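You operate a simulated robot arm through the tools that you are given. There is no shell and no other tool. Be economical: measure what you need, move in short steps, check, and stop when the job is done.

You are at the controls of a simulated two-armed robot. One attempt, no reset.

TASK
Take the dark grey rag from the left end of the table and lay it out flat on the wooden bench top.

Only the result counts: the job must be done as asked and must still hold three seconds after the hand-in. Knocking over, shifting, dropping, spilling or breaking anything else fails it.

THE ROBOT
Two 7-joint arms with two-finger parallel grippers on one trunk, on a base that drives. Base frame: it is fixed to the floor where the robot stands at the start and does not move with it; the origin is under the middle of the robot, x ahead of it, y to its left, z up; the surface under the hand at the start is at about z = 0.88. Readings come in m, degrees, newtons and seconds.
The left shoulder is at the start at [0.07, 0.134, 1.126], the right one opposite. With the tool pointing down near the work surface each hand reaches from about 0.18 to 0.64 m from the robot's upright axis, wherever it stands, measured 20 degrees to its own side. Places, roughly: dark grey rag [0.5, 0.2, 0.9]; wooden bench top [2.1, -1.7, 0.9]. Payload 1.57 kg a hand.
The tool frame of a hand sits at the grasp point between the pads (the TCP): z along the fingers, y along the line on which they close. The tips reach 0.03 m beyond it. Largest opening 0.08 m; finger width 0.017, thickness 0.012; the body of the gripper, 0.04 by 0.082 m, starts 0.08 m behind the TCP.
Orientation is that of the tool frame in the base frame, as a unit quaternion [w, x, y, z]. With the fingers straight down and closing along the base's y, the tool's x points along the base's -x, its y along +y and its z along -z.

THE INTERFACE
- The arms move only by the tool jog_arm. It takes "left_moves", "right_moves" or both (then of equal length, played together; a hand with none holds still); each is a list of rows, each an object (a shift or turn left out is 0, a gripper value left out holds the last) with "linear": the shift along the tool's x, y, z in m, a list of three; "rotation": the turn, a rotation vector about the tool's x, y, z in degrees, a list of three; "gripper": the finger opening in m, from 0 to 0.08. In form: [{"linear": [x, y, z], "rotation": [ax, ay, az], "gripper": gripper}, ...]. A call has 1 to 12 rows; each row is the pose to reach, as a shift and turn from the pose commanded when the call began, along the tool's axes at that moment. A row lasts 0.2 s, in which the tool goes at most 0.05 m and 8.6 degrees; a call with a longer step from one row to the next is refused whole, and so is a gripper value outside its range. A pose out of reach is approached as far as the arm can. The call stops where the force on the tool passes 40 N (or 10 N more than at its start, if that is more) or the arm is blocked; 0.2 s more then pass. Each finger travels about 0.153 m/s and halts on what it meets, pressing with about 33 N; the grip force reading is that of the motor and also rises with nothing between the fingers. The clock runs only during rows and for 0.2 s after the last one: add rows that repeat a pose to give the fingers time. The reply holds the time, the measured pose of the TCP, the force on the tool along the base axes, the opening and the grip force, in the units named above and with some noise, with the torque about the TCP (base axes, N m) and any sound that the robot's microphone picked up, and new pictures: "show" is both (left out), scene, wrist or none (wrist: the cameras of the hands that moved).
- Cameras (640 x 400 px; columns grow to the right, rows downward): "scene" is now at [0.1458, 0.029, 1.3378]; the picture's right is [0.31, -0.95, 0.00], its down [-0.59, -0.19, -0.79] and it looks along [0.75, 0.24, -0.62] (base axes); focal length 269 px, centre (320, 200). "left" rides on the left gripper at [0.072, 0.007, -0.122] in its tool frame; the picture's right is [-0.09, 1.00, 0.00], its down [-0.84, -0.08, -0.54] and it looks along [-0.54, -0.05, 0.84] (tool axes); focal length 238 px, centre (320, 200). "right" rides on the right gripper at [0.072, -0.007, -0.122] in its tool frame; the picture's right is [0.09, 1.00, 0.00], its down [-0.84, 0.08, -0.54] and it looks along [-0.54, 0.05, 0.84] (tool axes); focal length 238 px, centre (320, 200). There is no depth. A picture from a camera that has moved, and an enlarged one, comes with that camera's place and axes in the base frame and with its lens. The place of the scene camera against the robot may be out by one fixed shift of up to 0.025 m in any direction.
- raise_lower(by): slides the trunk up (or, below 0, down) by that many m; the arms and the scene camera ride with it, the base frame stays. It gives what a move gives, with no picture.
- steer(legs): drives the robot by 1 to 6 legs, each [ahead, left, turn to the left] in m, m and degrees, along the robot's own axes; the way and the turn of a leg run together, so that a leg with both is an arc; at most 1.5 m and 180 degrees a leg. The arms and the cameras ride along, it lands a little off, and it stops where it bumps. It gives what a move gives, and a new picture of the scene camera.
- turn_head(pan, tilt): turns the head with the scene camera to pan (to the left, within 86 degrees either way) and tilt (down, from -29 to 69), counted from straight ahead of the robot. It gives what a move gives, and a new picture of the scene camera.
- inspect(camera, box): a new picture of the part [left, top, right, bottom] of that camera's present view, enlarged. The clock stands still meanwhile.
- sign_off(): hands the job in; it is judged then, once.

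Work in short steps. Places have to be worked out from the pictures, the camera data and where the tool is seen: move nearer, look again, correct. Check each grasp and each placing, and mend what went wrong. You have 120 turns and 260 pictures in all, those below and enlarged ones among them. Open the grippers and draw the arms clear of the work before you hand the job in, unless the task says otherwise; then end with one line.

The tools are called after ">>>" as name(argument=value, ...) on one line, values as JSON. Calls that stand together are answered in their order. jog_arm: Moves the arms, as the interface text tells. Its arguments: {"type":"object","properties":{"left_moves":{"type":"array","items":{"type":"object","properties":{"linear":{"type":"array","items":{"type":"number"}},"rotation":{"type":"array","items":{"type":"number"}},"gripper":{"type":"number"}}}},"right_moves":{"type":"array","items":{"type":"object","properties":{"linear":{"type":"array","items":{"type":"number"}},"rotation":{"type":"array","items":{"type":"number"}},"gripper":{"type":"number"}}}},"show":{"type":"string","enum":["both","scene","wrist","none"]}},"required":[]} The other tools are called the same way: raise_lower (by) slides the trunk up or down; steer (legs) drives the base; turn_head (pan, tilt) turns the head that bears the scene camera; inspect (camera, box) takes an enlarged picture of a part of a camera's view; sign_off () hands the job in.

At the start:

```text
clock: 0.0
left_tool_pos: [0.3977, 0.3333, 1.0643]
left_orientation: [0.0, 0.0, 1.0, 0.0]
left_wrist_force: [0.3, -0.3, 0.1]
left_wrist_torque: [-0.03, -0.02, -0.02]
left_grip_width: 0.08
left_grasp_force: 0.0
right_tool_pos: [0.4372, -0.0576, 1.1193]
right_orientation: [0.0, 0.0, 1.0, -0.001]
right_wrist_force: [0.2, 0.6, 0.1]
right_wrist_torque: [-0.02, 0.02, 0.01]
right_grip_width: 0.0802
right_grasp_force: 0.1
trunk travel left (down, up): [-0.7, 0.24]
robot x, y, heading: [-0.0035, 0.0016, 0.0]
head pan, tilt: [17.8, 38.0]
```

scene: 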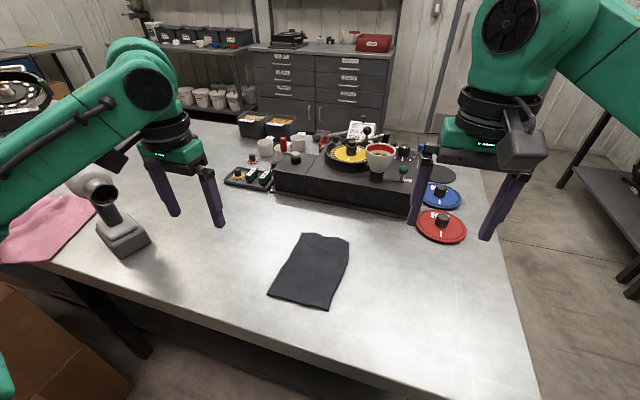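
right: 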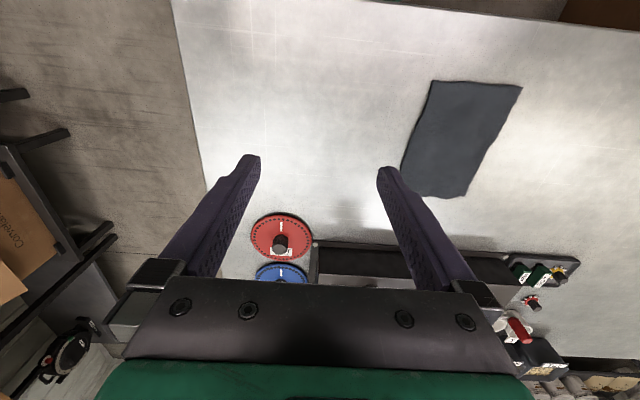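
left: 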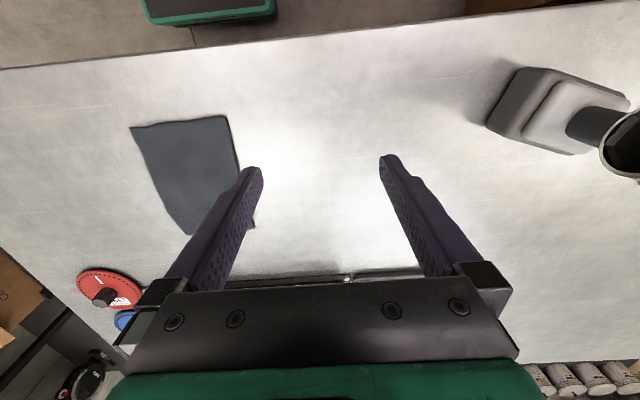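

The rag lies at about x 0.39–0.57, y 0.09–0.215, and the scene and left wrist views agree on that. I plan to pinch the two corners of its near short edge, one with each hand, so I first turn both hands to close along x.

>>> jog_arm(left_moves=[{"rotation": [0, 0, 8.2]}, {"rotation": [0, 0, 16.4]}, {"rotation": [0, 0, 24.6]}, {"rotation": [0, 0, 32.8]}, {"rotation": [0, 0, 41]}, {"rotation": [0, 0, 49.2]}, {"rotation": [0, 0, 57.4]}, {"rotation": [0, 0, 65.6]}, {"rotation": [0, 0, 73.8]}, {"rotation": [0, 0, 82]}, {"rotation": [0, 0, 90]}, {"rotation": [0, 0, 90]}], right_moves=[{"rotation": [0, 0, -8.2]}, {"rotation": [0, 0, -16.4]}, {"rotation": [0, 0, -24.6]}, {"rotation": [0, 0, -32.8]}, {"rotation": [0, 0, -41]}, {"rotation": [0, 0, -49.2]}, {"rotation": [0, 0, -57.4]}, {"rotation": [0, 0, -65.6]}, {"rotation": [0, 0, -73.8]}, {"rotation": [0, 0, -82]}, {"rotation": [0, 0, -90]}, {"rotation": [0, 0, -90]}], show="both")

>>> turn_head(pan=-40, tilt=15)

```text
clock: 2.6
left_tool_pos: [0.3977, 0.3342, 1.0647]
left_orientation: [0.0, 0.707, 0.707, 0.0]
left_wrist_force: [0.6, -0.2, -0.3]
left_wrist_torque: [0.02, 0.02, -0.04]
left_grip_width: 0.0801
left_grasp_force: 0.0
right_tool_pos: [0.25, -0.0024, 1.0838]
right_orientation: [0.0, -0.706, 0.708, 0.0]
right_wrist_force: [-0.2, 0.4, 0.0]
right_wrist_torque: [0.03, 0.01, -0.01]
right_grip_width: 0.0799
right_grasp_force: 0.0
right hand out of reach, approached as far as the arm can: row 6, 7, 8, 9, 10, 11, 12
trunk travel left (down, up): [-0.7, 0.24]
robot x, y, heading: [-0.0011, 0.0039, 0.0]
head pan, tilt: [17.8, 38.0]
camera scene: at [0.1461, 0.0286, 1.3377], right [0.31, -0.95, 0.0], down [-0.59, -0.19, -0.79], along [0.75, 0.24, -0.62], focal length 269 px, centre (320, 200)
camera right: at [0.2565, -0.0752, 1.2059], right [-1.0, -0.09, 0.0], down [-0.08, 0.84, 0.54], along [-0.05, 0.54, -0.84], focal length 238 px, centre (320, 200)
camera left: at [0.4052, 0.4062, 1.1866], right [1.0, -0.09, 0.0], down [-0.08, -0.84, 0.54], along [-0.05, -0.54, -0.84], focal length 238 px, centre (320, 200)
```

scene: 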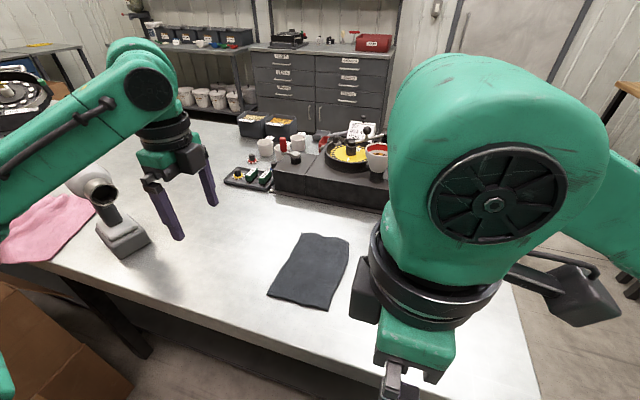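
right: 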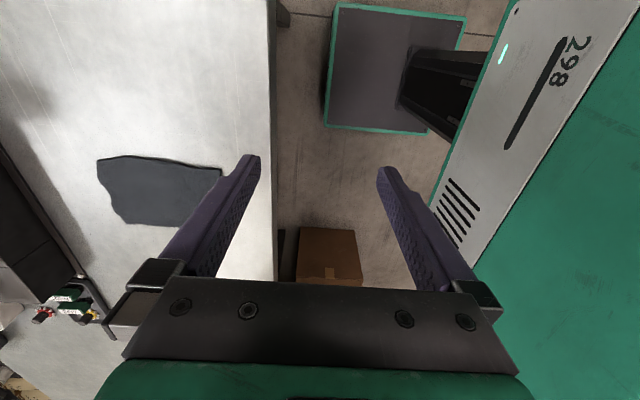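
left: 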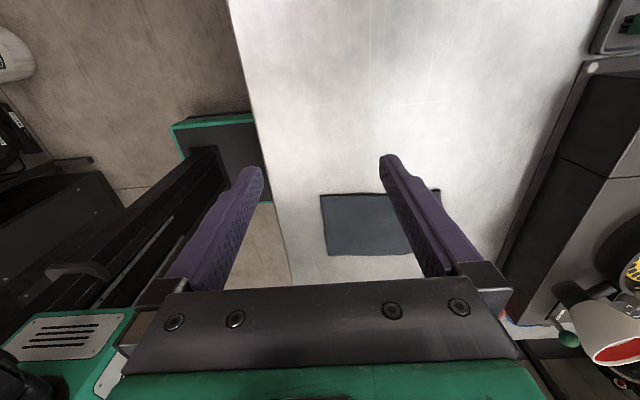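

```text
clock: 3.9
left_tool_pos: [0.3969, 0.3335, 1.0644]
left_orientation: [0.0, 0.707, 0.707, 0.001]
left_wrist_force: [-0.5, 0.1, 0.8]
left_wrist_torque: [0.01, 0.02, 0.0]
left_grip_width: 0.0803
left_grasp_force: 0.0
right_tool_pos: [0.2499, -0.0022, 1.0851]
right_orientation: [-0.001, -0.706, 0.708, 0.001]
right_wrist_force: [0.1, -0.1, 0.0]
right_wrist_torque: [0.0, 0.02, 0.02]
right_grip_width: 0.08
right_grasp_force: 0.1
trunk travel left (down, up): [-0.7, 0.24]
robot x, y, heading: [-0.0005, -0.002, -0.0]
head pan, tilt: [-40.0, 15.0]
camera scene: at [0.1352, -0.0574, 1.3742], right [-0.64, -0.77, 0.0], down [-0.2, 0.17, -0.97], along [0.74, -0.62, -0.26], focal length 269 px, centre (320, 200)
```

scene: 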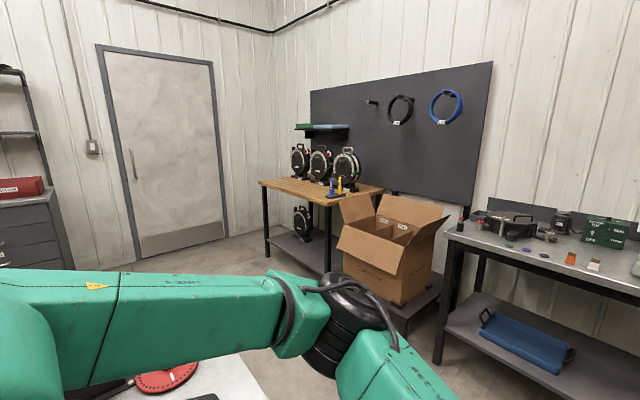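

The bench is visible ahead to the right. The right hand can't hold that yaw near the centre, so I turn both hands back to closing along y and will pinch the near corners from the sides. I'm also moving the robot a little left to centre the rag.

>>> jog_arm(left_moves=[{"rotation": [0, 0, -8.2]}, {"rotation": [0, 0, -16.4]}, {"rotation": [0, 0, -24.6]}, {"rotation": [0, 0, -32.8]}, {"rotation": [0, 0, -41]}, {"rotation": [0, 0, -49.2]}, {"rotation": [0, 0, -57.4]}, {"rotation": [0, 0, -65.6]}, {"rotation": [0, 0, -73.8]}, {"rotation": [0, 0, -82]}, {"rotation": [0, 0, -90]}, {"rotation": [0, 0, -90]}], right_moves=[{"rotation": [0, 0, 8.2]}, {"rotation": [0, 0, 16.4]}, {"rotation": [0, 0, 24.6]}, {"rotation": [0, 0, 32.8]}, {"rotation": [0, 0, 41]}, {"rotation": [0, 0, 49.2]}, {"rotation": [0, 0, 57.4]}, {"rotation": [0, 0, 65.6]}, {"rotation": [0, 0, 73.8]}, {"rotation": [0, 0, 82]}, {"rotation": [0, 0, 90]}, {"rotation": [0, 0, 90]}], show="none")

>>> steer(legs=[[0, 0.12, 0]])

>>> turn_head(pan=0, tilt=50)

```text
clock: 6.5
left_tool_pos: [0.3975, 0.3336, 1.0644]
left_orientation: [0.0, -0.001, 1.0, 0.001]
left_wrist_force: [0.4, 0.2, 0.1]
left_wrist_torque: [-0.02, -0.01, -0.04]
left_grip_width: 0.0801
left_grasp_force: 0.1
right_tool_pos: [0.2492, -0.0018, 1.087]
right_orientation: [0.0, 0.002, 1.0, 0.0]
right_wrist_force: [0.2, -0.6, 0.2]
right_wrist_torque: [-0.03, 0.01, 0.03]
right_grip_width: 0.0798
right_grasp_force: 0.0
trunk travel left (down, up): [-0.7, 0.24]
robot x, y, heading: [0.0021, -0.0002, 0.0]
head pan, tilt: [-40.0, 15.0]
```

```text
clock: 7.7
left_tool_pos: [0.3988, 0.4528, 1.0629]
left_orientation: [0.001, -0.001, 1.0, 0.0]
left_wrist_force: [0.1, -0.6, -0.3]
left_wrist_torque: [0.0, -0.02, 0.0]
left_grip_width: 0.08
left_grasp_force: 0.2
right_tool_pos: [0.249, 0.118, 1.0866]
right_orientation: [-0.001, 0.0, 1.0, 0.001]
right_wrist_force: [0.3, 0.4, 0.7]
right_wrist_torque: [0.01, 0.01, 0.02]
right_grip_width: 0.0798
right_grasp_force: 0.0
trunk travel left (down, up): [-0.7, 0.24]
robot x, y, heading: [-0.0009, 0.1214, 0.0]
head pan, tilt: [-40.0, 15.0]
camera scene: at [0.1351, 0.061, 1.3742], right [-0.64, -0.77, 0.0], down [-0.2, 0.17, -0.97], along [0.74, -0.62, -0.26], focal length 269 px, centre (320, 200)
```

scene: 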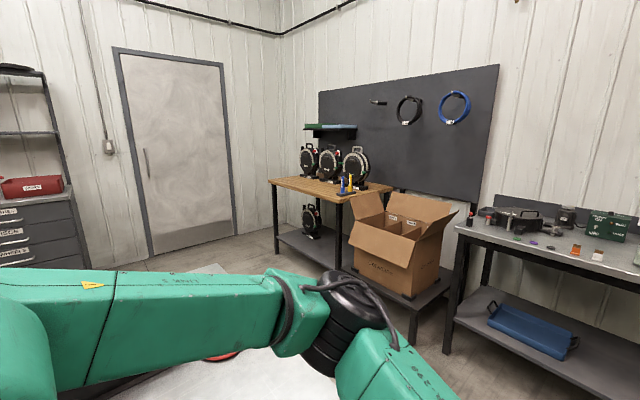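

```text
clock: 8.8
left_tool_pos: [0.3966, 0.4519, 1.0637]
left_orientation: [0.0, 0.0, 1.0, 0.0]
left_wrist_force: [0.6, -0.2, 0.3]
left_wrist_torque: [0.02, -0.01, 0.0]
left_grip_width: 0.0803
left_grasp_force: 0.0
right_tool_pos: [0.2481, 0.1187, 1.0864]
right_orientation: [0.0, 0.0, 1.0, 0.0]
right_wrist_force: [0.2, -0.5, -0.2]
right_wrist_torque: [0.01, -0.03, 0.02]
right_grip_width: 0.0798
right_grasp_force: 0.1
trunk travel left (down, up): [-0.7, 0.24]
robot x, y, heading: [-0.0009, 0.1179, -0.2]
head pan, tilt: [0.0, 50.0]
camera scene: at [0.1406, 0.1216, 1.3206], right [0.0, -1.0, 0.0], down [-0.77, 0.0, -0.64], along [0.64, 0.0, -0.77], focal length 269 px, centre (320, 200)
```

scene: 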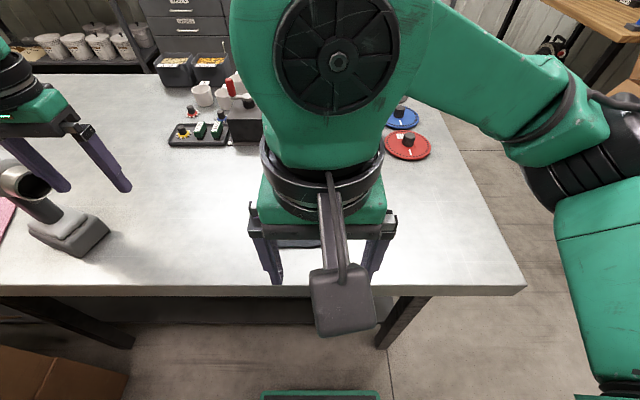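

The left hand now goes above the near-left corner and the right hand above the near-right corner, both at z≈1.0, for a closer look.

>>> jog_arm(left_moves=[{"linear": [0, -0.04, 0.01], "gripper": 0.05}, {"linear": [0, -0.08, 0.02]}, {"linear": [0, -0.12, 0.03]}, {"linear": [0, -0.16, 0.045]}, {"linear": [0, -0.2, 0.055]}, {"linear": [-0.005, -0.217, 0.064]}, {"linear": [-0.005, -0.217, 0.064]}], right_moves=[{"linear": [-0.03, -0.015, 0.015], "gripper": 0.05}, {"linear": [-0.06, -0.03, 0.03]}, {"linear": [-0.09, -0.045, 0.045]}, {"linear": [-0.12, -0.055, 0.06]}, {"linear": [-0.14, -0.065, 0.075]}, {"linear": [-0.152, -0.069, 0.086]}, {"linear": [-0.152, -0.069, 0.086]}])

```text
clock: 10.4
left_tool_pos: [0.4013, 0.2368, 1.0011]
left_orientation: [0.0, 0.001, 1.0, 0.0]
left_wrist_force: [0.2, -0.1, 0.8]
left_wrist_torque: [0.02, 0.01, -0.06]
left_grip_width: 0.0499
left_grasp_force: 0.1
right_tool_pos: [0.399, 0.0483, 0.9994]
right_orientation: [0.0, 0.0, 1.0, 0.0]
right_wrist_force: [-0.8, 0.1, -0.6]
right_wrist_torque: [0.01, 0.02, -0.01]
right_grip_width: 0.0502
right_grasp_force: 0.1
trunk travel left (down, up): [-0.7, 0.24]
robot x, y, heading: [0.0002, 0.1175, 0.2]
head pan, tilt: [0.0, 50.0]
camera scene: at [0.1402, 0.1223, 1.3206], right [0.0, -1.0, 0.0], down [-0.77, 0.0, -0.64], along [0.64, 0.0, -0.77], focal length 269 px, centre (320, 200)
camera right: at [0.3281, 0.0413, 1.1214], right [-0.09, 1.0, 0.0], down [0.84, 0.08, 0.54], along [0.54, 0.05, -0.84], focal length 238 px, centre (320, 200)
camera left: at [0.331, 0.2438, 1.1234], right [0.09, 1.0, 0.0], down [0.84, -0.08, 0.54], along [0.54, -0.05, -0.84], focal length 238 px, centre (320, 200)
```

scene: 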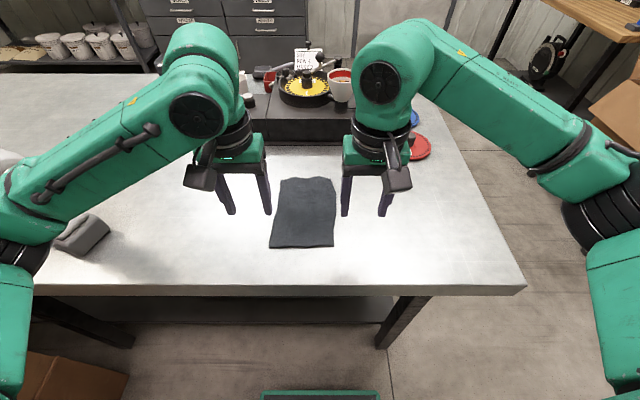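
right: 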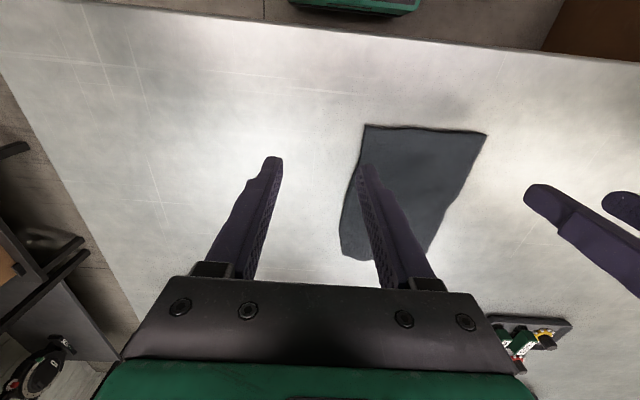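
left: 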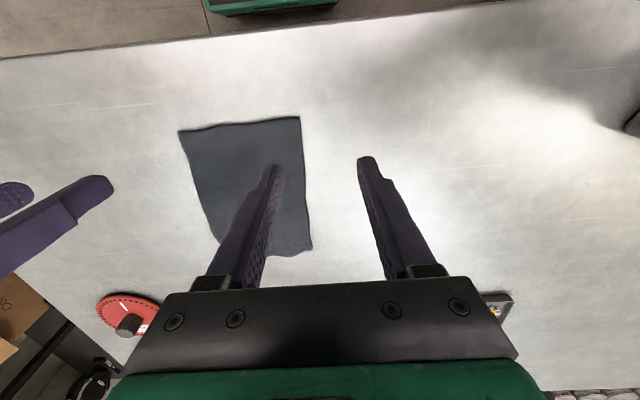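

The corners come out consistently at near-left (0.388, 0.219) and near-right (0.390, 0.092). I lower the left hand to straddle the left edge near the corner, with the fingertips just above the table.

>>> jog_arm(left_moves=[{"linear": [0, -0.015, 0.03], "gripper": 0.034}, {"linear": [0.0, -0.024, 0.06]}, {"linear": [0.0, -0.024, 0.08]}, {"linear": [0.0, -0.024, 0.085]}, {"linear": [0.0, -0.024, 0.085]}])

```text
clock: 11.6
left_tool_pos: [0.4039, 0.21, 0.9167]
left_orientation: [0.0, 0.0, 1.0, 0.0]
left_wrist_force: [1.3, -0.5, 0.7]
left_wrist_torque: [-0.02, 0.02, 0.0]
left_grip_width: 0.0339
left_grasp_force: 0.1
right_tool_pos: [0.3985, 0.048, 1.0002]
right_orientation: [0.0, 0.0, 1.0, 0.001]
right_wrist_force: [0.0, 0.4, -0.7]
right_wrist_torque: [0.01, 0.03, 0.02]
right_grip_width: 0.0499
right_grasp_force: 0.0
trunk travel left (down, up): [-0.7, 0.24]
robot x, y, heading: [0.0002, 0.1158, -0.2]
head pan, tilt: [0.0, 50.0]
camera scene: at [0.1405, 0.1219, 1.3206], right [0.0, -1.0, 0.0], down [-0.77, 0.0, -0.64], along [0.64, 0.0, -0.77], focal length 269 px, centre (320, 200)
camera left: at [0.3324, 0.2184, 1.0381], right [0.09, 1.0, 0.0], down [0.84, -0.08, 0.54], along [0.54, -0.05, -0.84], focal length 238 px, centre (320, 200)
```

scene: 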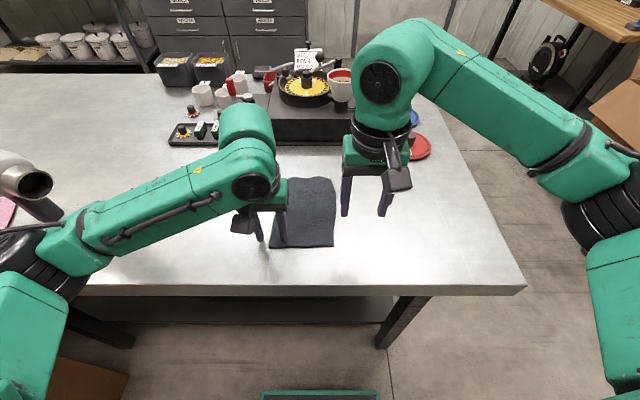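
left: 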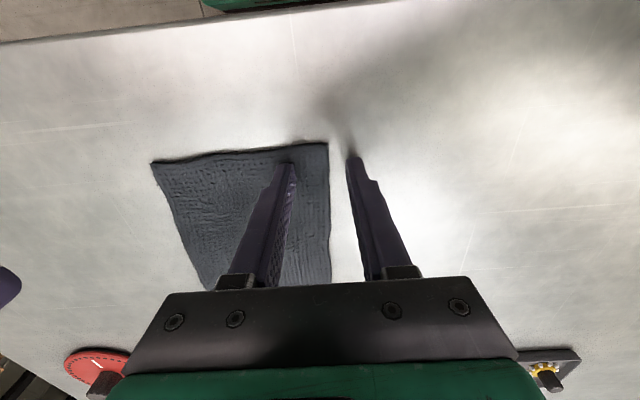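

The fingers straddle the edge as planned. I press down gently until they touch, then close.

>>> jog_arm(left_moves=[{"linear": [0.005, 0, 0.004]}, {"linear": [0.005, 0, 0.007]}, {"linear": [0.005, 0, 0.009]}, {"linear": [0.005, 0, 0.009], "gripper": 0.015}, {"linear": [0.005, 0, 0.009], "gripper": 0}, {"linear": [0.005, 0, 0.009], "gripper": 0}, {"linear": [0.005, 0, 0.009], "gripper": 0}])

```text
clock: 12.4
left_tool_pos: [0.3995, 0.211, 0.913]
left_orientation: [0.01, 0.0, 1.0, -0.003]
left_wrist_force: [-2.8, -0.1, 18.8]
left_wrist_torque: [-0.39, 0.14, -0.1]
left_grip_width: 0.0343
left_grasp_force: 0.0
right_tool_pos: [0.3984, 0.0486, 1.0008]
right_orientation: [0.002, -0.001, 1.0, 0.0]
right_wrist_force: [0.6, -0.2, -0.1]
right_wrist_torque: [-0.01, 0.01, 0.05]
right_grip_width: 0.05
right_grasp_force: 0.1
trunk travel left (down, up): [-0.7, 0.24]
robot x, y, heading: [-0.0012, 0.1212, -0.0]
head pan, tilt: [0.0, 50.0]
stopped in row 3 (left hand): the force on the tool passed its limit at 43 N (the readings are from after the stop); the commanded pose is now the measured one
camera scene: at [0.1381, 0.1218, 1.3207], right [0.0, -1.0, 0.0], down [-0.76, 0.0, -0.64], along [0.64, 0.0, -0.76], focal length 269 px, centre (320, 200)
camera left: at [0.326, 0.2193, 1.0336], right [0.09, 1.0, -0.01], down [0.83, -0.07, 0.56], along [0.56, -0.06, -0.83], focal length 238 px, centre (320, 200)
```

scene: 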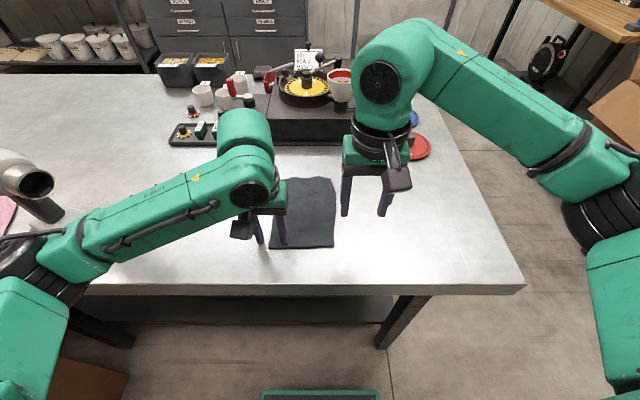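
left: 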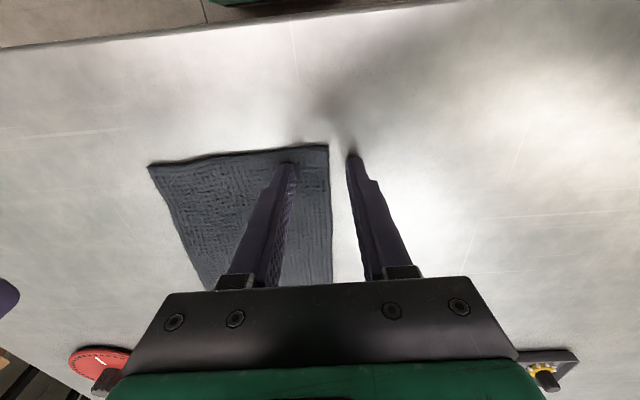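

Contact is made with about 19 N on the table, so I close the left fingers here.

>>> jog_arm(left_moves=[{"gripper": 0.02}, {"gripper": 0.0}, {"gripper": 0.0}, {"gripper": 0.0}], show="wrist")

```text
clock: 13.4
left_tool_pos: [0.4007, 0.2102, 0.9127]
left_orientation: [0.012, -0.002, 1.0, -0.002]
left_wrist_force: [4.9, 1.3, 33.0]
left_wrist_torque: [-0.25, -0.27, 0.03]
left_grip_width: 0.0066
left_grasp_force: 26.2
right_tool_pos: [0.3978, 0.0478, 1.0019]
right_orientation: [0.0, 0.0, 1.0, 0.001]
right_wrist_force: [0.8, -0.5, -0.3]
right_wrist_torque: [-0.02, -0.03, -0.02]
right_grip_width: 0.0499
right_grasp_force: 0.1
trunk travel left (down, up): [-0.7, 0.24]
robot x, y, heading: [-0.0017, 0.1203, 0.0]
head pan, tilt: [0.0, 50.0]
camera left: at [0.326, 0.2189, 1.0338], right [0.09, 1.0, 0.0], down [0.83, -0.07, 0.56], along [0.56, -0.05, -0.83], focal length 238 px, centre (320, 200)
```

left: 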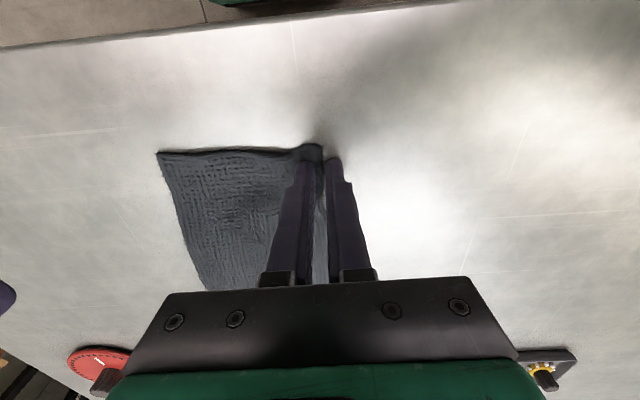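

The left corner is held, with 6.6 mm of cloth between the fingers. I ease the pressure slightly and bring the right hand lower for a look at the right corner.

>>> jog_arm(left_moves=[{"linear": [0, 0, -0.003]}, {"linear": [0, 0, -0.003]}, {"linear": [0, 0, -0.003]}], right_moves=[{"linear": [0, 0.015, 0.02], "gripper": 0.034}, {"linear": [0, 0.03, 0.04]}, {"linear": [0, 0.03, 0.06]}])

```text
clock: 14.2
left_tool_pos: [0.3992, 0.2111, 0.9126]
left_orientation: [0.008, -0.001, 1.0, -0.001]
left_wrist_force: [1.8, 1.5, 18.8]
left_wrist_torque: [-0.04, -0.13, 0.01]
left_grip_width: 0.0066
left_grasp_force: 26.3
right_tool_pos: [0.3975, 0.0777, 0.9406]
right_orientation: [0.002, 0.0, 1.0, 0.0]
right_wrist_force: [0.8, 0.3, -0.6]
right_wrist_torque: [0.01, 0.01, -0.02]
right_grip_width: 0.0338
right_grasp_force: 0.1
trunk travel left (down, up): [-0.7, 0.24]
robot x, y, heading: [0.001, 0.1175, 0.1]
head pan, tilt: [0.0, 50.0]
camera scene: at [0.1385, 0.1215, 1.3207], right [0.0, -1.0, 0.0], down [-0.77, 0.0, -0.64], along [0.64, 0.0, -0.77], focal length 269 px, centre (320, 200)
camera right: at [0.3261, 0.071, 1.062], right [-0.09, 1.0, 0.0], down [0.84, 0.08, 0.54], along [0.54, 0.05, -0.84], focal length 238 px, centre (320, 200)
camera left: at [0.326, 0.2187, 1.0347], right [0.09, 1.0, 0.0], down [0.83, -0.07, 0.55], along [0.55, -0.05, -0.83], focal length 238 px, centre (320, 200)
```

scene: 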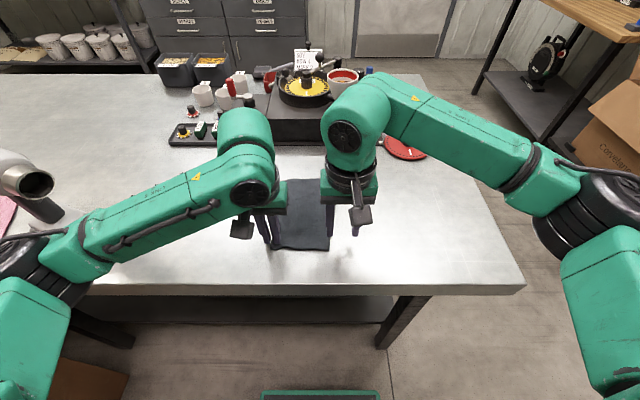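
right: 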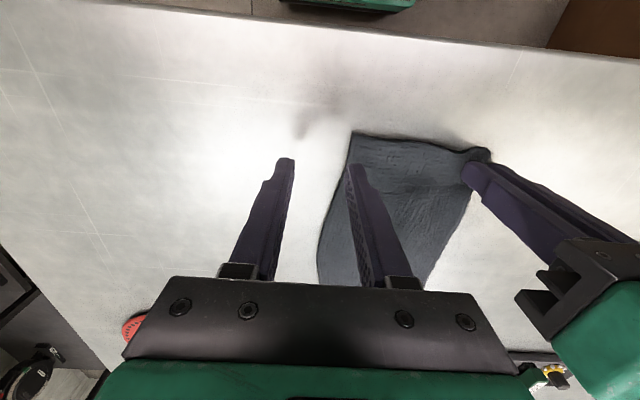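
left: 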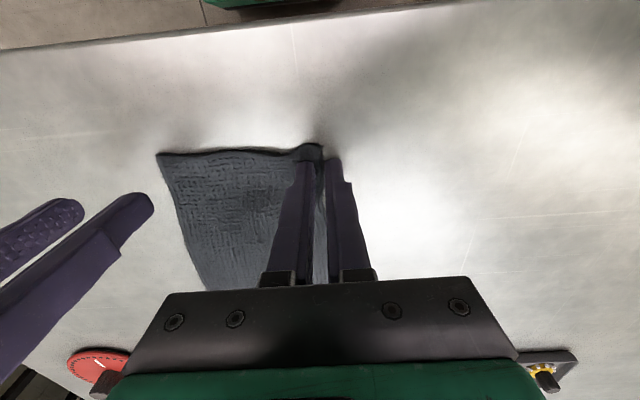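

The right corner is now at about (0.379, 0.100). I move the right hand to straddle it, centred on y≈0.105 and x≈0.388, just above the table.

>>> jog_arm(right_moves=[{"linear": [0.005, 0.015, 0.0]}, {"linear": [0.009, 0.0265, 0.008]}, {"linear": [0.009, 0.0265, 0.018]}, {"linear": [0.009, 0.0265, 0.022]}, {"linear": [0.009, 0.0265, 0.022]}])

```text
clock: 15.4
left_tool_pos: [0.3979, 0.2118, 0.9143]
left_orientation: [0.008, -0.002, 1.0, -0.002]
left_wrist_force: [0.7, 1.7, 16.5]
left_wrist_torque: [0.0, -0.09, -0.01]
left_grip_width: 0.0054
left_grasp_force: 25.7
right_tool_pos: [0.3903, 0.1053, 0.9175]
right_orientation: [0.0, 0.0, 1.0, -0.001]
right_wrist_force: [0.1, -0.6, -0.2]
right_wrist_torque: [0.02, 0.02, -0.02]
right_grip_width: 0.0338
right_grasp_force: 0.0
trunk travel left (down, up): [-0.7, 0.24]
robot x, y, heading: [0.0013, 0.1215, 0.0]
head pan, tilt: [0.0, 50.0]
camera scene: at [0.1386, 0.1221, 1.3208], right [0.0, -1.0, 0.0], down [-0.77, 0.0, -0.64], along [0.64, 0.0, -0.77], focal length 269 px, centre (320, 200)
camera right: at [0.3176, 0.0983, 1.0392], right [-0.09, 1.0, 0.0], down [0.84, 0.08, 0.54], along [0.54, 0.05, -0.84], focal length 238 px, centre (320, 200)
```

scene: 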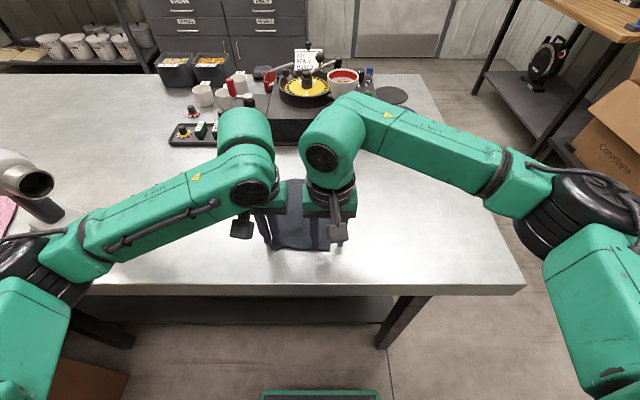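
right: 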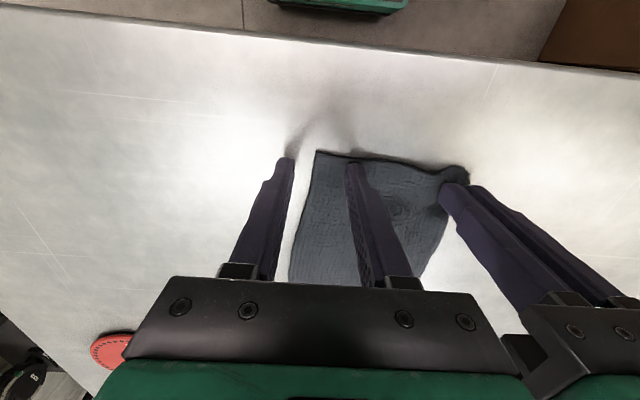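

The straddle looks good and the grippers clear each other. I lower the right hand to contact and close.

>>> jog_arm(right_moves=[{"linear": [0.002, 0, 0.003]}, {"linear": [0.002, 0, 0.0055]}, {"linear": [0.002, 0, 0.007]}, {"linear": [0.002, 0, 0.007], "gripper": 0.02}, {"linear": [0.002, 0, 0.007], "gripper": 0.0}, {"linear": [0.002, 0, 0.007], "gripper": 0.0}, {"linear": [0.002, 0, 0.007], "gripper": 0.0}], show="wrist")

```text
clock: 17.0
left_tool_pos: [0.3986, 0.2107, 0.9142]
left_orientation: [0.008, 0.0, 1.0, -0.001]
left_wrist_force: [1.9, -0.2, 9.2]
left_wrist_torque: [-0.02, -0.09, 0.02]
left_grip_width: 0.0052
left_grasp_force: 25.6
right_tool_pos: [0.3855, 0.1057, 0.9129]
right_orientation: [0.002, 0.001, 1.0, 0.0]
right_wrist_force: [-1.6, 1.1, 20.0]
right_wrist_torque: [0.2, -0.02, 0.0]
right_grip_width: 0.0055
right_grasp_force: 25.3
trunk travel left (down, up): [-0.7, 0.24]
robot x, y, heading: [0.0019, 0.1213, 0.1]
head pan, tilt: [0.0, 50.0]
camera right: at [0.3139, 0.0981, 1.0336], right [-0.09, 1.0, 0.0], down [0.83, 0.08, 0.55], along [0.54, 0.05, -0.84], focal length 238 px, centre (320, 200)
```

right: 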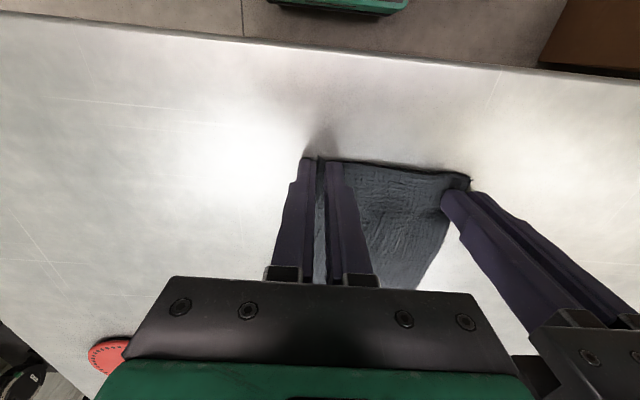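

Both corners are held at about 5 mm width each, so I lift both hands together.

>>> jog_arm(left_moves=[{"linear": [0, 0, -0.01]}, {"linear": [0, 0, -0.03]}, {"linear": [0, 0, -0.05]}, {"linear": [0, 0, -0.07]}, {"linear": [0, 0, -0.09]}, {"linear": [0, 0, -0.11]}, {"linear": [0, 0, -0.13]}, {"linear": [0, 0, -0.13]}], right_moves=[{"linear": [0, 0, -0.01]}, {"linear": [0, 0, -0.03]}, {"linear": [0, 0, -0.05]}, {"linear": [0, 0, -0.07]}, {"linear": [0, 0, -0.09]}, {"linear": [0, 0, -0.11]}, {"linear": [0, 0, -0.13]}, {"linear": [0, 0, -0.13]}])

>>> raise_lower(by=0.13)

>>> inspect(camera="scene", box=[0, 0, 640, 400])

```text
clock: 18.8
left_tool_pos: [0.3997, 0.2123, 1.0434]
left_orientation: [0.005, -0.002, 1.0, -0.002]
left_wrist_force: [0.0, -2.2, 0.3]
left_wrist_torque: [-0.06, 0.0, 0.04]
left_grip_width: 0.0025
left_grasp_force: 24.1
right_tool_pos: [0.3876, 0.1047, 1.0428]
right_orientation: [-0.001, 0.0, 1.0, 0.0]
right_wrist_force: [-0.4, 2.8, -0.8]
right_wrist_torque: [0.02, 0.02, 0.05]
right_grip_width: 0.003
right_grasp_force: 24.8
trunk travel left (down, up): [-0.7, 0.24]
robot x, y, heading: [-0.0001, 0.1192, -0.0]
head pan, tilt: [0.0, 50.0]
camera scene: at [0.1409, 0.1219, 1.3205], right [0.0, -1.0, 0.0], down [-0.77, 0.0, -0.64], along [0.64, 0.0, -0.77], focal length 269 px, centre (320, 200)
camera right: at [0.3167, 0.0979, 1.1633], right [-0.09, 1.0, 0.0], down [0.84, 0.08, 0.54], along [0.54, 0.05, -0.84], focal length 238 px, centre (320, 200)
camera left: at [0.3268, 0.2208, 1.1648], right [0.09, 1.0, 0.0], down [0.83, -0.07, 0.55], along [0.55, -0.05, -0.83], focal length 238 px, centre (320, 200)
```

scene: 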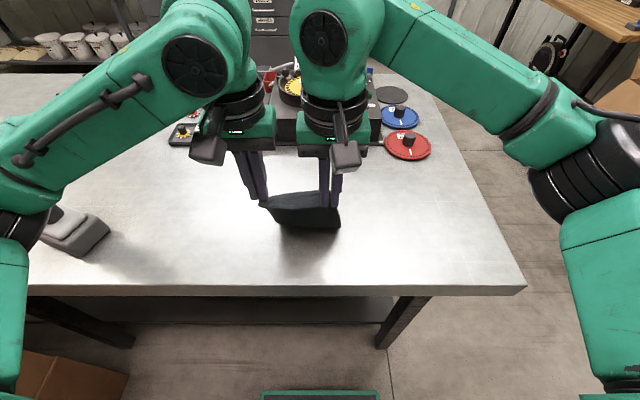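
right: 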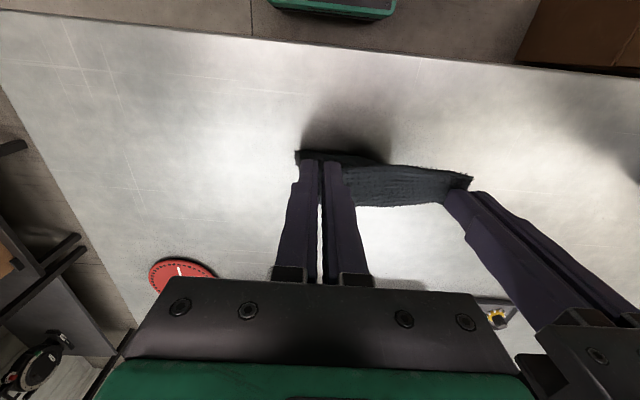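
left: 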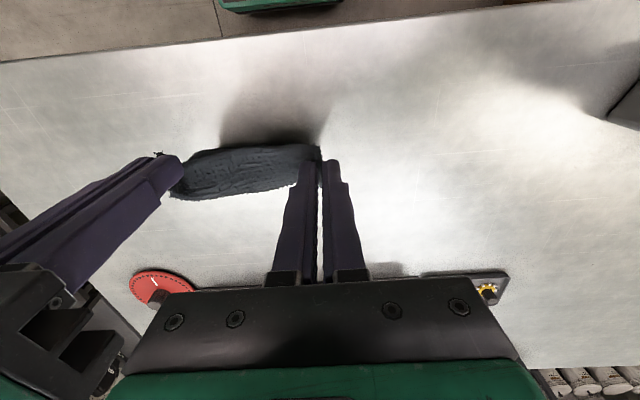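

```text
clock: 20.4
left_tool_pos: [0.4002, 0.2135, 1.1731]
left_orientation: [0.005, -0.001, 1.0, -0.002]
left_wrist_force: [0.6, -2.2, 0.4]
left_wrist_torque: [-0.11, 0.0, 0.01]
left_grip_width: 0.0026
left_grasp_force: 24.2
right_tool_pos: [0.3882, 0.1052, 1.1704]
right_orientation: [0.0, 0.0, 1.0, 0.0]
right_wrist_force: [0.2, 1.7, 0.3]
right_wrist_torque: [0.04, 0.03, 0.03]
right_grip_width: 0.0028
right_grasp_force: 24.8
trunk travel left (down, up): [-0.83, 0.11]
robot x, y, heading: [0.0035, 0.1176, -0.0]
head pan, tilt: [0.0, 50.0]
```

```text
1.00 times, centred on (320, 200) of scene (not enlarged: the box is as wide or as high as the picture)
camera zoom: at [0.1408, 0.1219, 1.4505], right [0.0, -1.0, 0.0], down [-0.77, 0.0, -0.64], along [0.64, 0.0, -0.77], focal length 269 px, centre (320, 200)
```

zoom: 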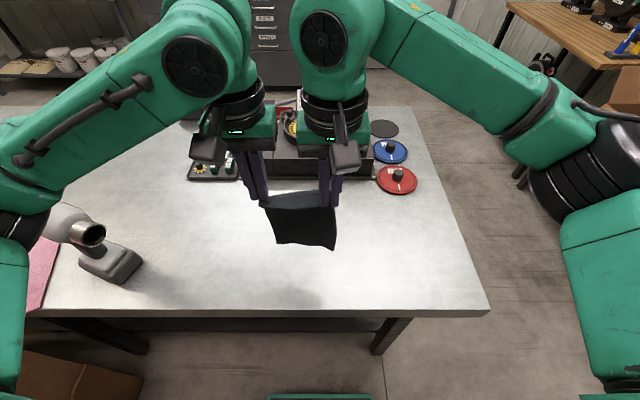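

Both corners hold and the rag hangs like a sheet. Before driving, I look to the right along the corridor.

>>> turn_head(pan=-75, tilt=30)

>>> turn_head(pan=-42, tilt=25)

```text
clock: 21.8
left_tool_pos: [0.3995, 0.214, 1.1735]
left_orientation: [0.007, -0.001, 1.0, -0.003]
left_wrist_force: [-0.1, -2.8, 0.5]
left_wrist_torque: [-0.07, -0.05, -0.01]
left_grip_width: 0.0028
left_grasp_force: 24.6
right_tool_pos: [0.3873, 0.1044, 1.1715]
right_orientation: [0.0, 0.0, 1.0, 0.001]
right_wrist_force: [0.4, 1.9, -0.5]
right_wrist_torque: [0.02, 0.0, 0.01]
right_grip_width: 0.0026
right_grasp_force: 24.5
trunk travel left (down, up): [-0.83, 0.11]
robot x, y, heading: [0.0015, 0.123, -0.1]
head pan, tilt: [-75.0, 30.0]
camera scene: at [0.0873, 0.0345, 1.4801], right [-0.97, -0.26, 0.0], down [-0.13, 0.48, -0.87], along [0.23, -0.84, -0.5], focal length 269 px, centre (320, 200)
```

scene: 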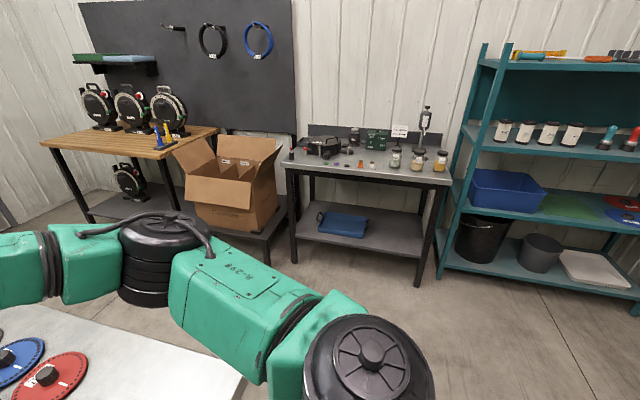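

```text
clock: 22.8
left_tool_pos: [0.3998, 0.2129, 1.1728]
left_orientation: [0.007, -0.001, 1.0, -0.003]
left_wrist_force: [0.3, -1.8, -0.4]
left_wrist_torque: [-0.03, -0.01, -0.03]
left_grip_width: 0.0026
left_grasp_force: 24.1
right_tool_pos: [0.3868, 0.1047, 1.1723]
right_orientation: [0.0, 0.0, 1.0, 0.0]
right_wrist_force: [-0.5, 2.1, -0.1]
right_wrist_torque: [0.07, 0.04, -0.01]
right_grip_width: 0.0027
right_grasp_force: 24.1
trunk travel left (down, up): [-0.83, 0.11]
robot x, y, heading: [-0.0033, 0.1193, 0.1]
head pan, tilt: [-42.0, 25.0]
camera scene: at [0.1321, 0.0601, 1.488], right [-0.67, -0.74, 0.0], down [-0.31, 0.28, -0.91], along [0.67, -0.61, -0.42], focal length 269 px, centre (320, 200)
```

scene: 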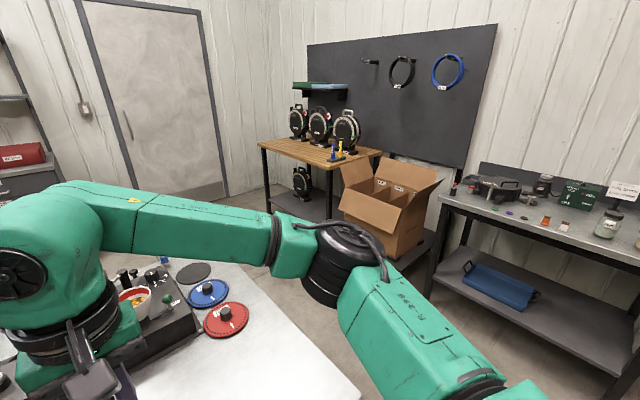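

The bench's front edge looks to be near y≈-1.38, spanning x≈1.6–2.65, with the top a bit below 0.9. I strafe clear of the table end, drive ahead along the corridor and turn right to face the bench.

>>> steer(legs=[[0, -0.8, 0], [1.05, 0, 0], [1.05, 0, 0], [0, 0, -90]])

>>> turn_head(pan=0, tilt=40)

```text
clock: 40.9
left_tool_pos: [2.1512, -1.1213, 1.1733]
left_orientation: [0.004, 0.716, 0.698, -0.007]
left_wrist_force: [-0.3, 0.3, -0.1]
left_wrist_torque: [0.0, 0.04, 0.02]
left_grip_width: 0.0021
left_grasp_force: 23.9
right_tool_pos: [2.0428, -1.1063, 1.172]
right_orientation: [0.0, 0.717, 0.697, 0.0]
right_wrist_force: [0.7, 0.3, -0.3]
right_wrist_torque: [0.02, 0.0, 0.0]
right_grip_width: 0.0026
right_grasp_force: 24.2
trunk travel left (down, up): [-0.83, 0.11]
robot x, y, heading: [2.0665, -0.7194, -91.4]
head pan, tilt: [-42.0, 25.0]
camera scene: at [2.0168, -0.8337, 1.488], right [-0.73, 0.69, 0.0], down [0.29, 0.31, -0.91], along [-0.62, -0.66, -0.42], focal length 269 px, centre (320, 200)
```

scene: 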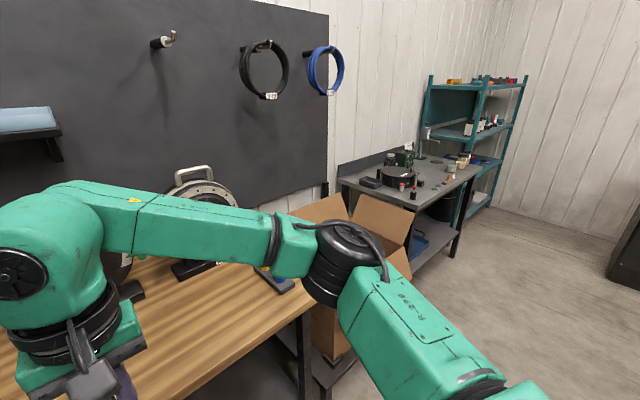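

```text
clock: 42.0
left_tool_pos: [2.1518, -1.1216, 1.1735]
left_orientation: [0.003, 0.716, 0.698, -0.007]
left_wrist_force: [-0.9, 0.4, -0.8]
left_wrist_torque: [-0.01, 0.02, 0.06]
left_grip_width: 0.0023
left_grasp_force: 24.0
right_tool_pos: [2.0439, -1.1055, 1.1717]
right_orientation: [0.0, 0.716, 0.698, 0.0]
right_wrist_force: [0.5, 0.6, 1.0]
right_wrist_torque: [0.02, -0.04, 0.05]
right_grip_width: 0.0027
right_grasp_force: 23.9
trunk travel left (down, up): [-0.83, 0.11]
robot x, y, heading: [2.0692, -0.72, -91.5]
head pan, tilt: [0.0, 40.0]
camera scene: at [2.0776, -0.8518, 1.4647], right [-1.0, 0.03, 0.0], down [0.02, 0.64, -0.77], along [-0.02, -0.77, -0.64], focal length 269 px, centre (320, 200)
```

scene: 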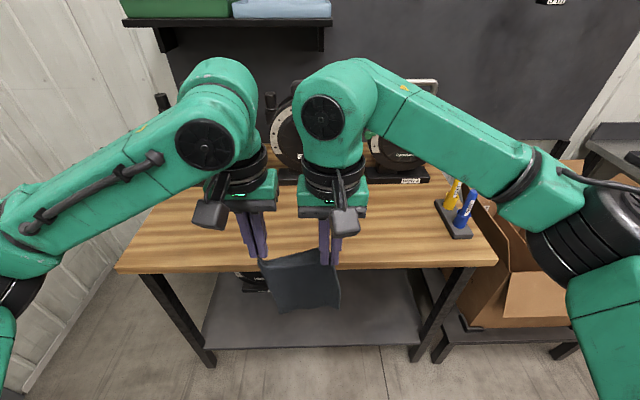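

The bench top is clear in front of the reels, with about 0.4 m of depth between y≈-1.32 and -1.72. I correct the heading and move 0.25 m closer.

>>> steer(legs=[[0, 0, 1.4], [0.24, 0, 0]])

>>> turn_head(pan=0, tilt=50)

```text
clock: 44.1
left_tool_pos: [2.1556, -1.3525, 1.1738]
left_orientation: [0.004, 0.71, 0.704, -0.007]
left_wrist_force: [-0.3, 0.2, 0.9]
left_wrist_torque: [-0.03, 0.0, 0.07]
left_grip_width: 0.0022
left_grasp_force: 23.8
right_tool_pos: [2.0474, -1.3391, 1.1721]
right_orientation: [0.001, 0.712, 0.703, -0.001]
right_wrist_force: [0.6, -0.3, -0.4]
right_wrist_torque: [-0.03, -0.04, 0.01]
right_grip_width: 0.0027
right_grasp_force: 23.9
trunk travel left (down, up): [-0.83, 0.11]
robot x, y, heading: [2.0656, -0.9547, -90.5]
head pan, tilt: [0.0, 40.0]
camera scene: at [2.0783, -1.0849, 1.465], right [-1.0, 0.01, 0.0], down [0.01, 0.64, -0.77], along [-0.01, -0.77, -0.64], focal length 269 px, centre (320, 200)
```

scene: 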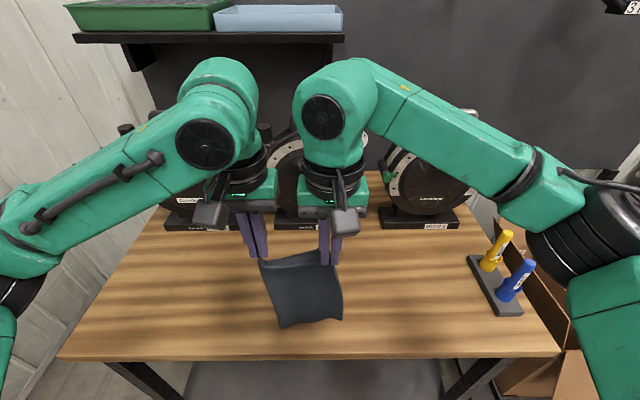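

```text
clock: 44.8
left_tool_pos: [2.1561, -1.3557, 1.1726]
left_orientation: [0.003, 0.71, 0.704, -0.006]
left_wrist_force: [-0.2, -1.1, -0.2]
left_wrist_torque: [-0.01, 0.01, 0.02]
left_grip_width: 0.0023
left_grasp_force: 23.9
right_tool_pos: [2.0475, -1.3424, 1.1709]
right_orientation: [-0.001, 0.711, 0.703, 0.001]
right_wrist_force: [1.0, 0.6, -0.4]
right_wrist_torque: [-0.01, -0.03, 0.07]
right_grip_width: 0.0026
right_grasp_force: 24.1
trunk travel left (down, up): [-0.83, 0.11]
robot x, y, heading: [2.063, -0.958, -90.7]
head pan, tilt: [0.0, 50.0]
camera scene: at [2.0784, -1.0802, 1.4505], right [-1.0, 0.01, 0.0], down [0.01, 0.77, -0.64], along [-0.01, -0.64, -0.77], focal length 269 px, centre (320, 200)
```

scene: 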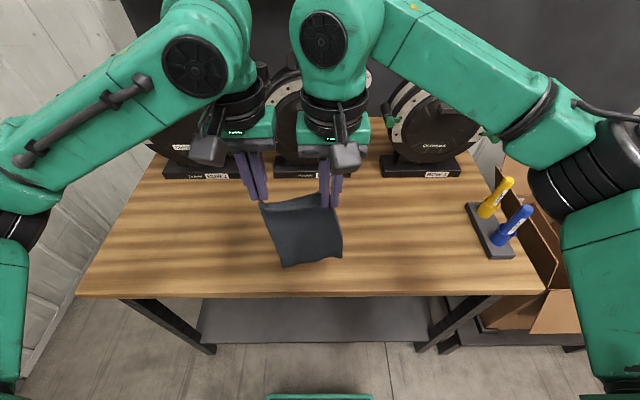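

Triangulating the front edge puts the bench top at z≈0.84 and the edge at y≈-1.30. I extend both hands ahead by 0.19 m over the bench, then lower 0.08 m so the lower hem is just above the wood.

>>> jog_arm(left_moves=[{"linear": [-0.03, 0, 0]}, {"linear": [-0.06, 0, 0]}, {"linear": [-0.09, 0, 0]}, {"linear": [-0.12, 0, 0]}, {"linear": [-0.15, 0, 0]}, {"linear": [-0.18, 0, 0]}, {"linear": [-0.19, 0, 0.015]}, {"linear": [-0.19, 0, 0.04]}, {"linear": [-0.19, 0, 0.06]}, {"linear": [-0.19, 0, 0.08]}, {"linear": [-0.19, 0, 0.08]}], right_moves=[{"linear": [-0.03, 0, 0]}, {"linear": [-0.06, 0, 0]}, {"linear": [-0.09, 0, 0]}, {"linear": [-0.12, 0, 0]}, {"linear": [-0.15, 0, 0]}, {"linear": [-0.18, 0, 0]}, {"linear": [-0.19, 0, 0.015]}, {"linear": [-0.19, 0, 0.04]}, {"linear": [-0.19, 0, 0.06]}, {"linear": [-0.19, 0, 0.08]}, {"linear": [-0.19, 0, 0.08]}])

```text
clock: 47.2
left_tool_pos: [2.1538, -1.5463, 1.0944]
left_orientation: [0.004, 0.71, 0.704, -0.007]
left_wrist_force: [-1.0, 0.2, -0.5]
left_wrist_torque: [-0.03, 0.02, 0.03]
left_grip_width: 0.0024
left_grasp_force: 24.2
right_tool_pos: [2.045, -1.5298, 1.0931]
right_orientation: [0.001, 0.711, 0.704, 0.0]
right_wrist_force: [0.3, 0.2, 0.3]
right_wrist_torque: [-0.03, -0.05, 0.05]
right_grip_width: 0.0023
right_grasp_force: 23.8
right hand out of reach, approached as far as the arm can: row 6, 7, 8, 9, 10, 11
trunk travel left (down, up): [-0.83, 0.11]
robot x, y, heading: [2.0675, -0.9576, -90.7]
head pan, tilt: [0.0, 50.0]
camera scene: at [2.0781, -1.0801, 1.4505], right [-1.0, 0.01, 0.0], down [0.01, 0.77, -0.64], along [-0.01, -0.64, -0.77], focal length 269 px, centre (320, 200)
camera right: at [2.0391, -1.4582, 1.213], right [1.0, 0.08, 0.0], down [0.07, -0.84, 0.54], along [0.04, -0.54, -0.84], focal length 238 px, centre (320, 200)
camera left: at [2.1616, -1.4725, 1.2161], right [0.99, -0.1, 0.0], down [-0.08, -0.83, 0.55], along [-0.06, -0.55, -0.83], focal length 238 px, centre (320, 200)
```

scene: 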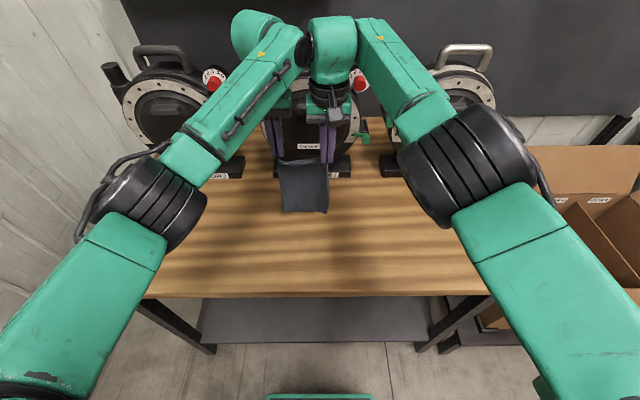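
right: 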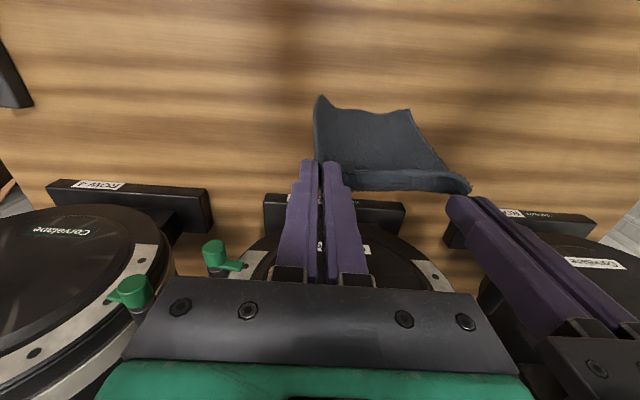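
left: 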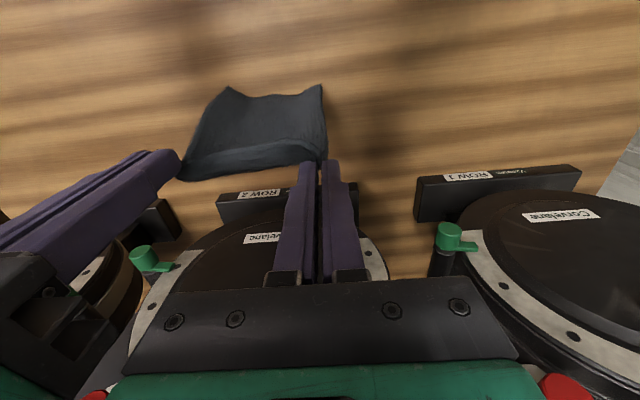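

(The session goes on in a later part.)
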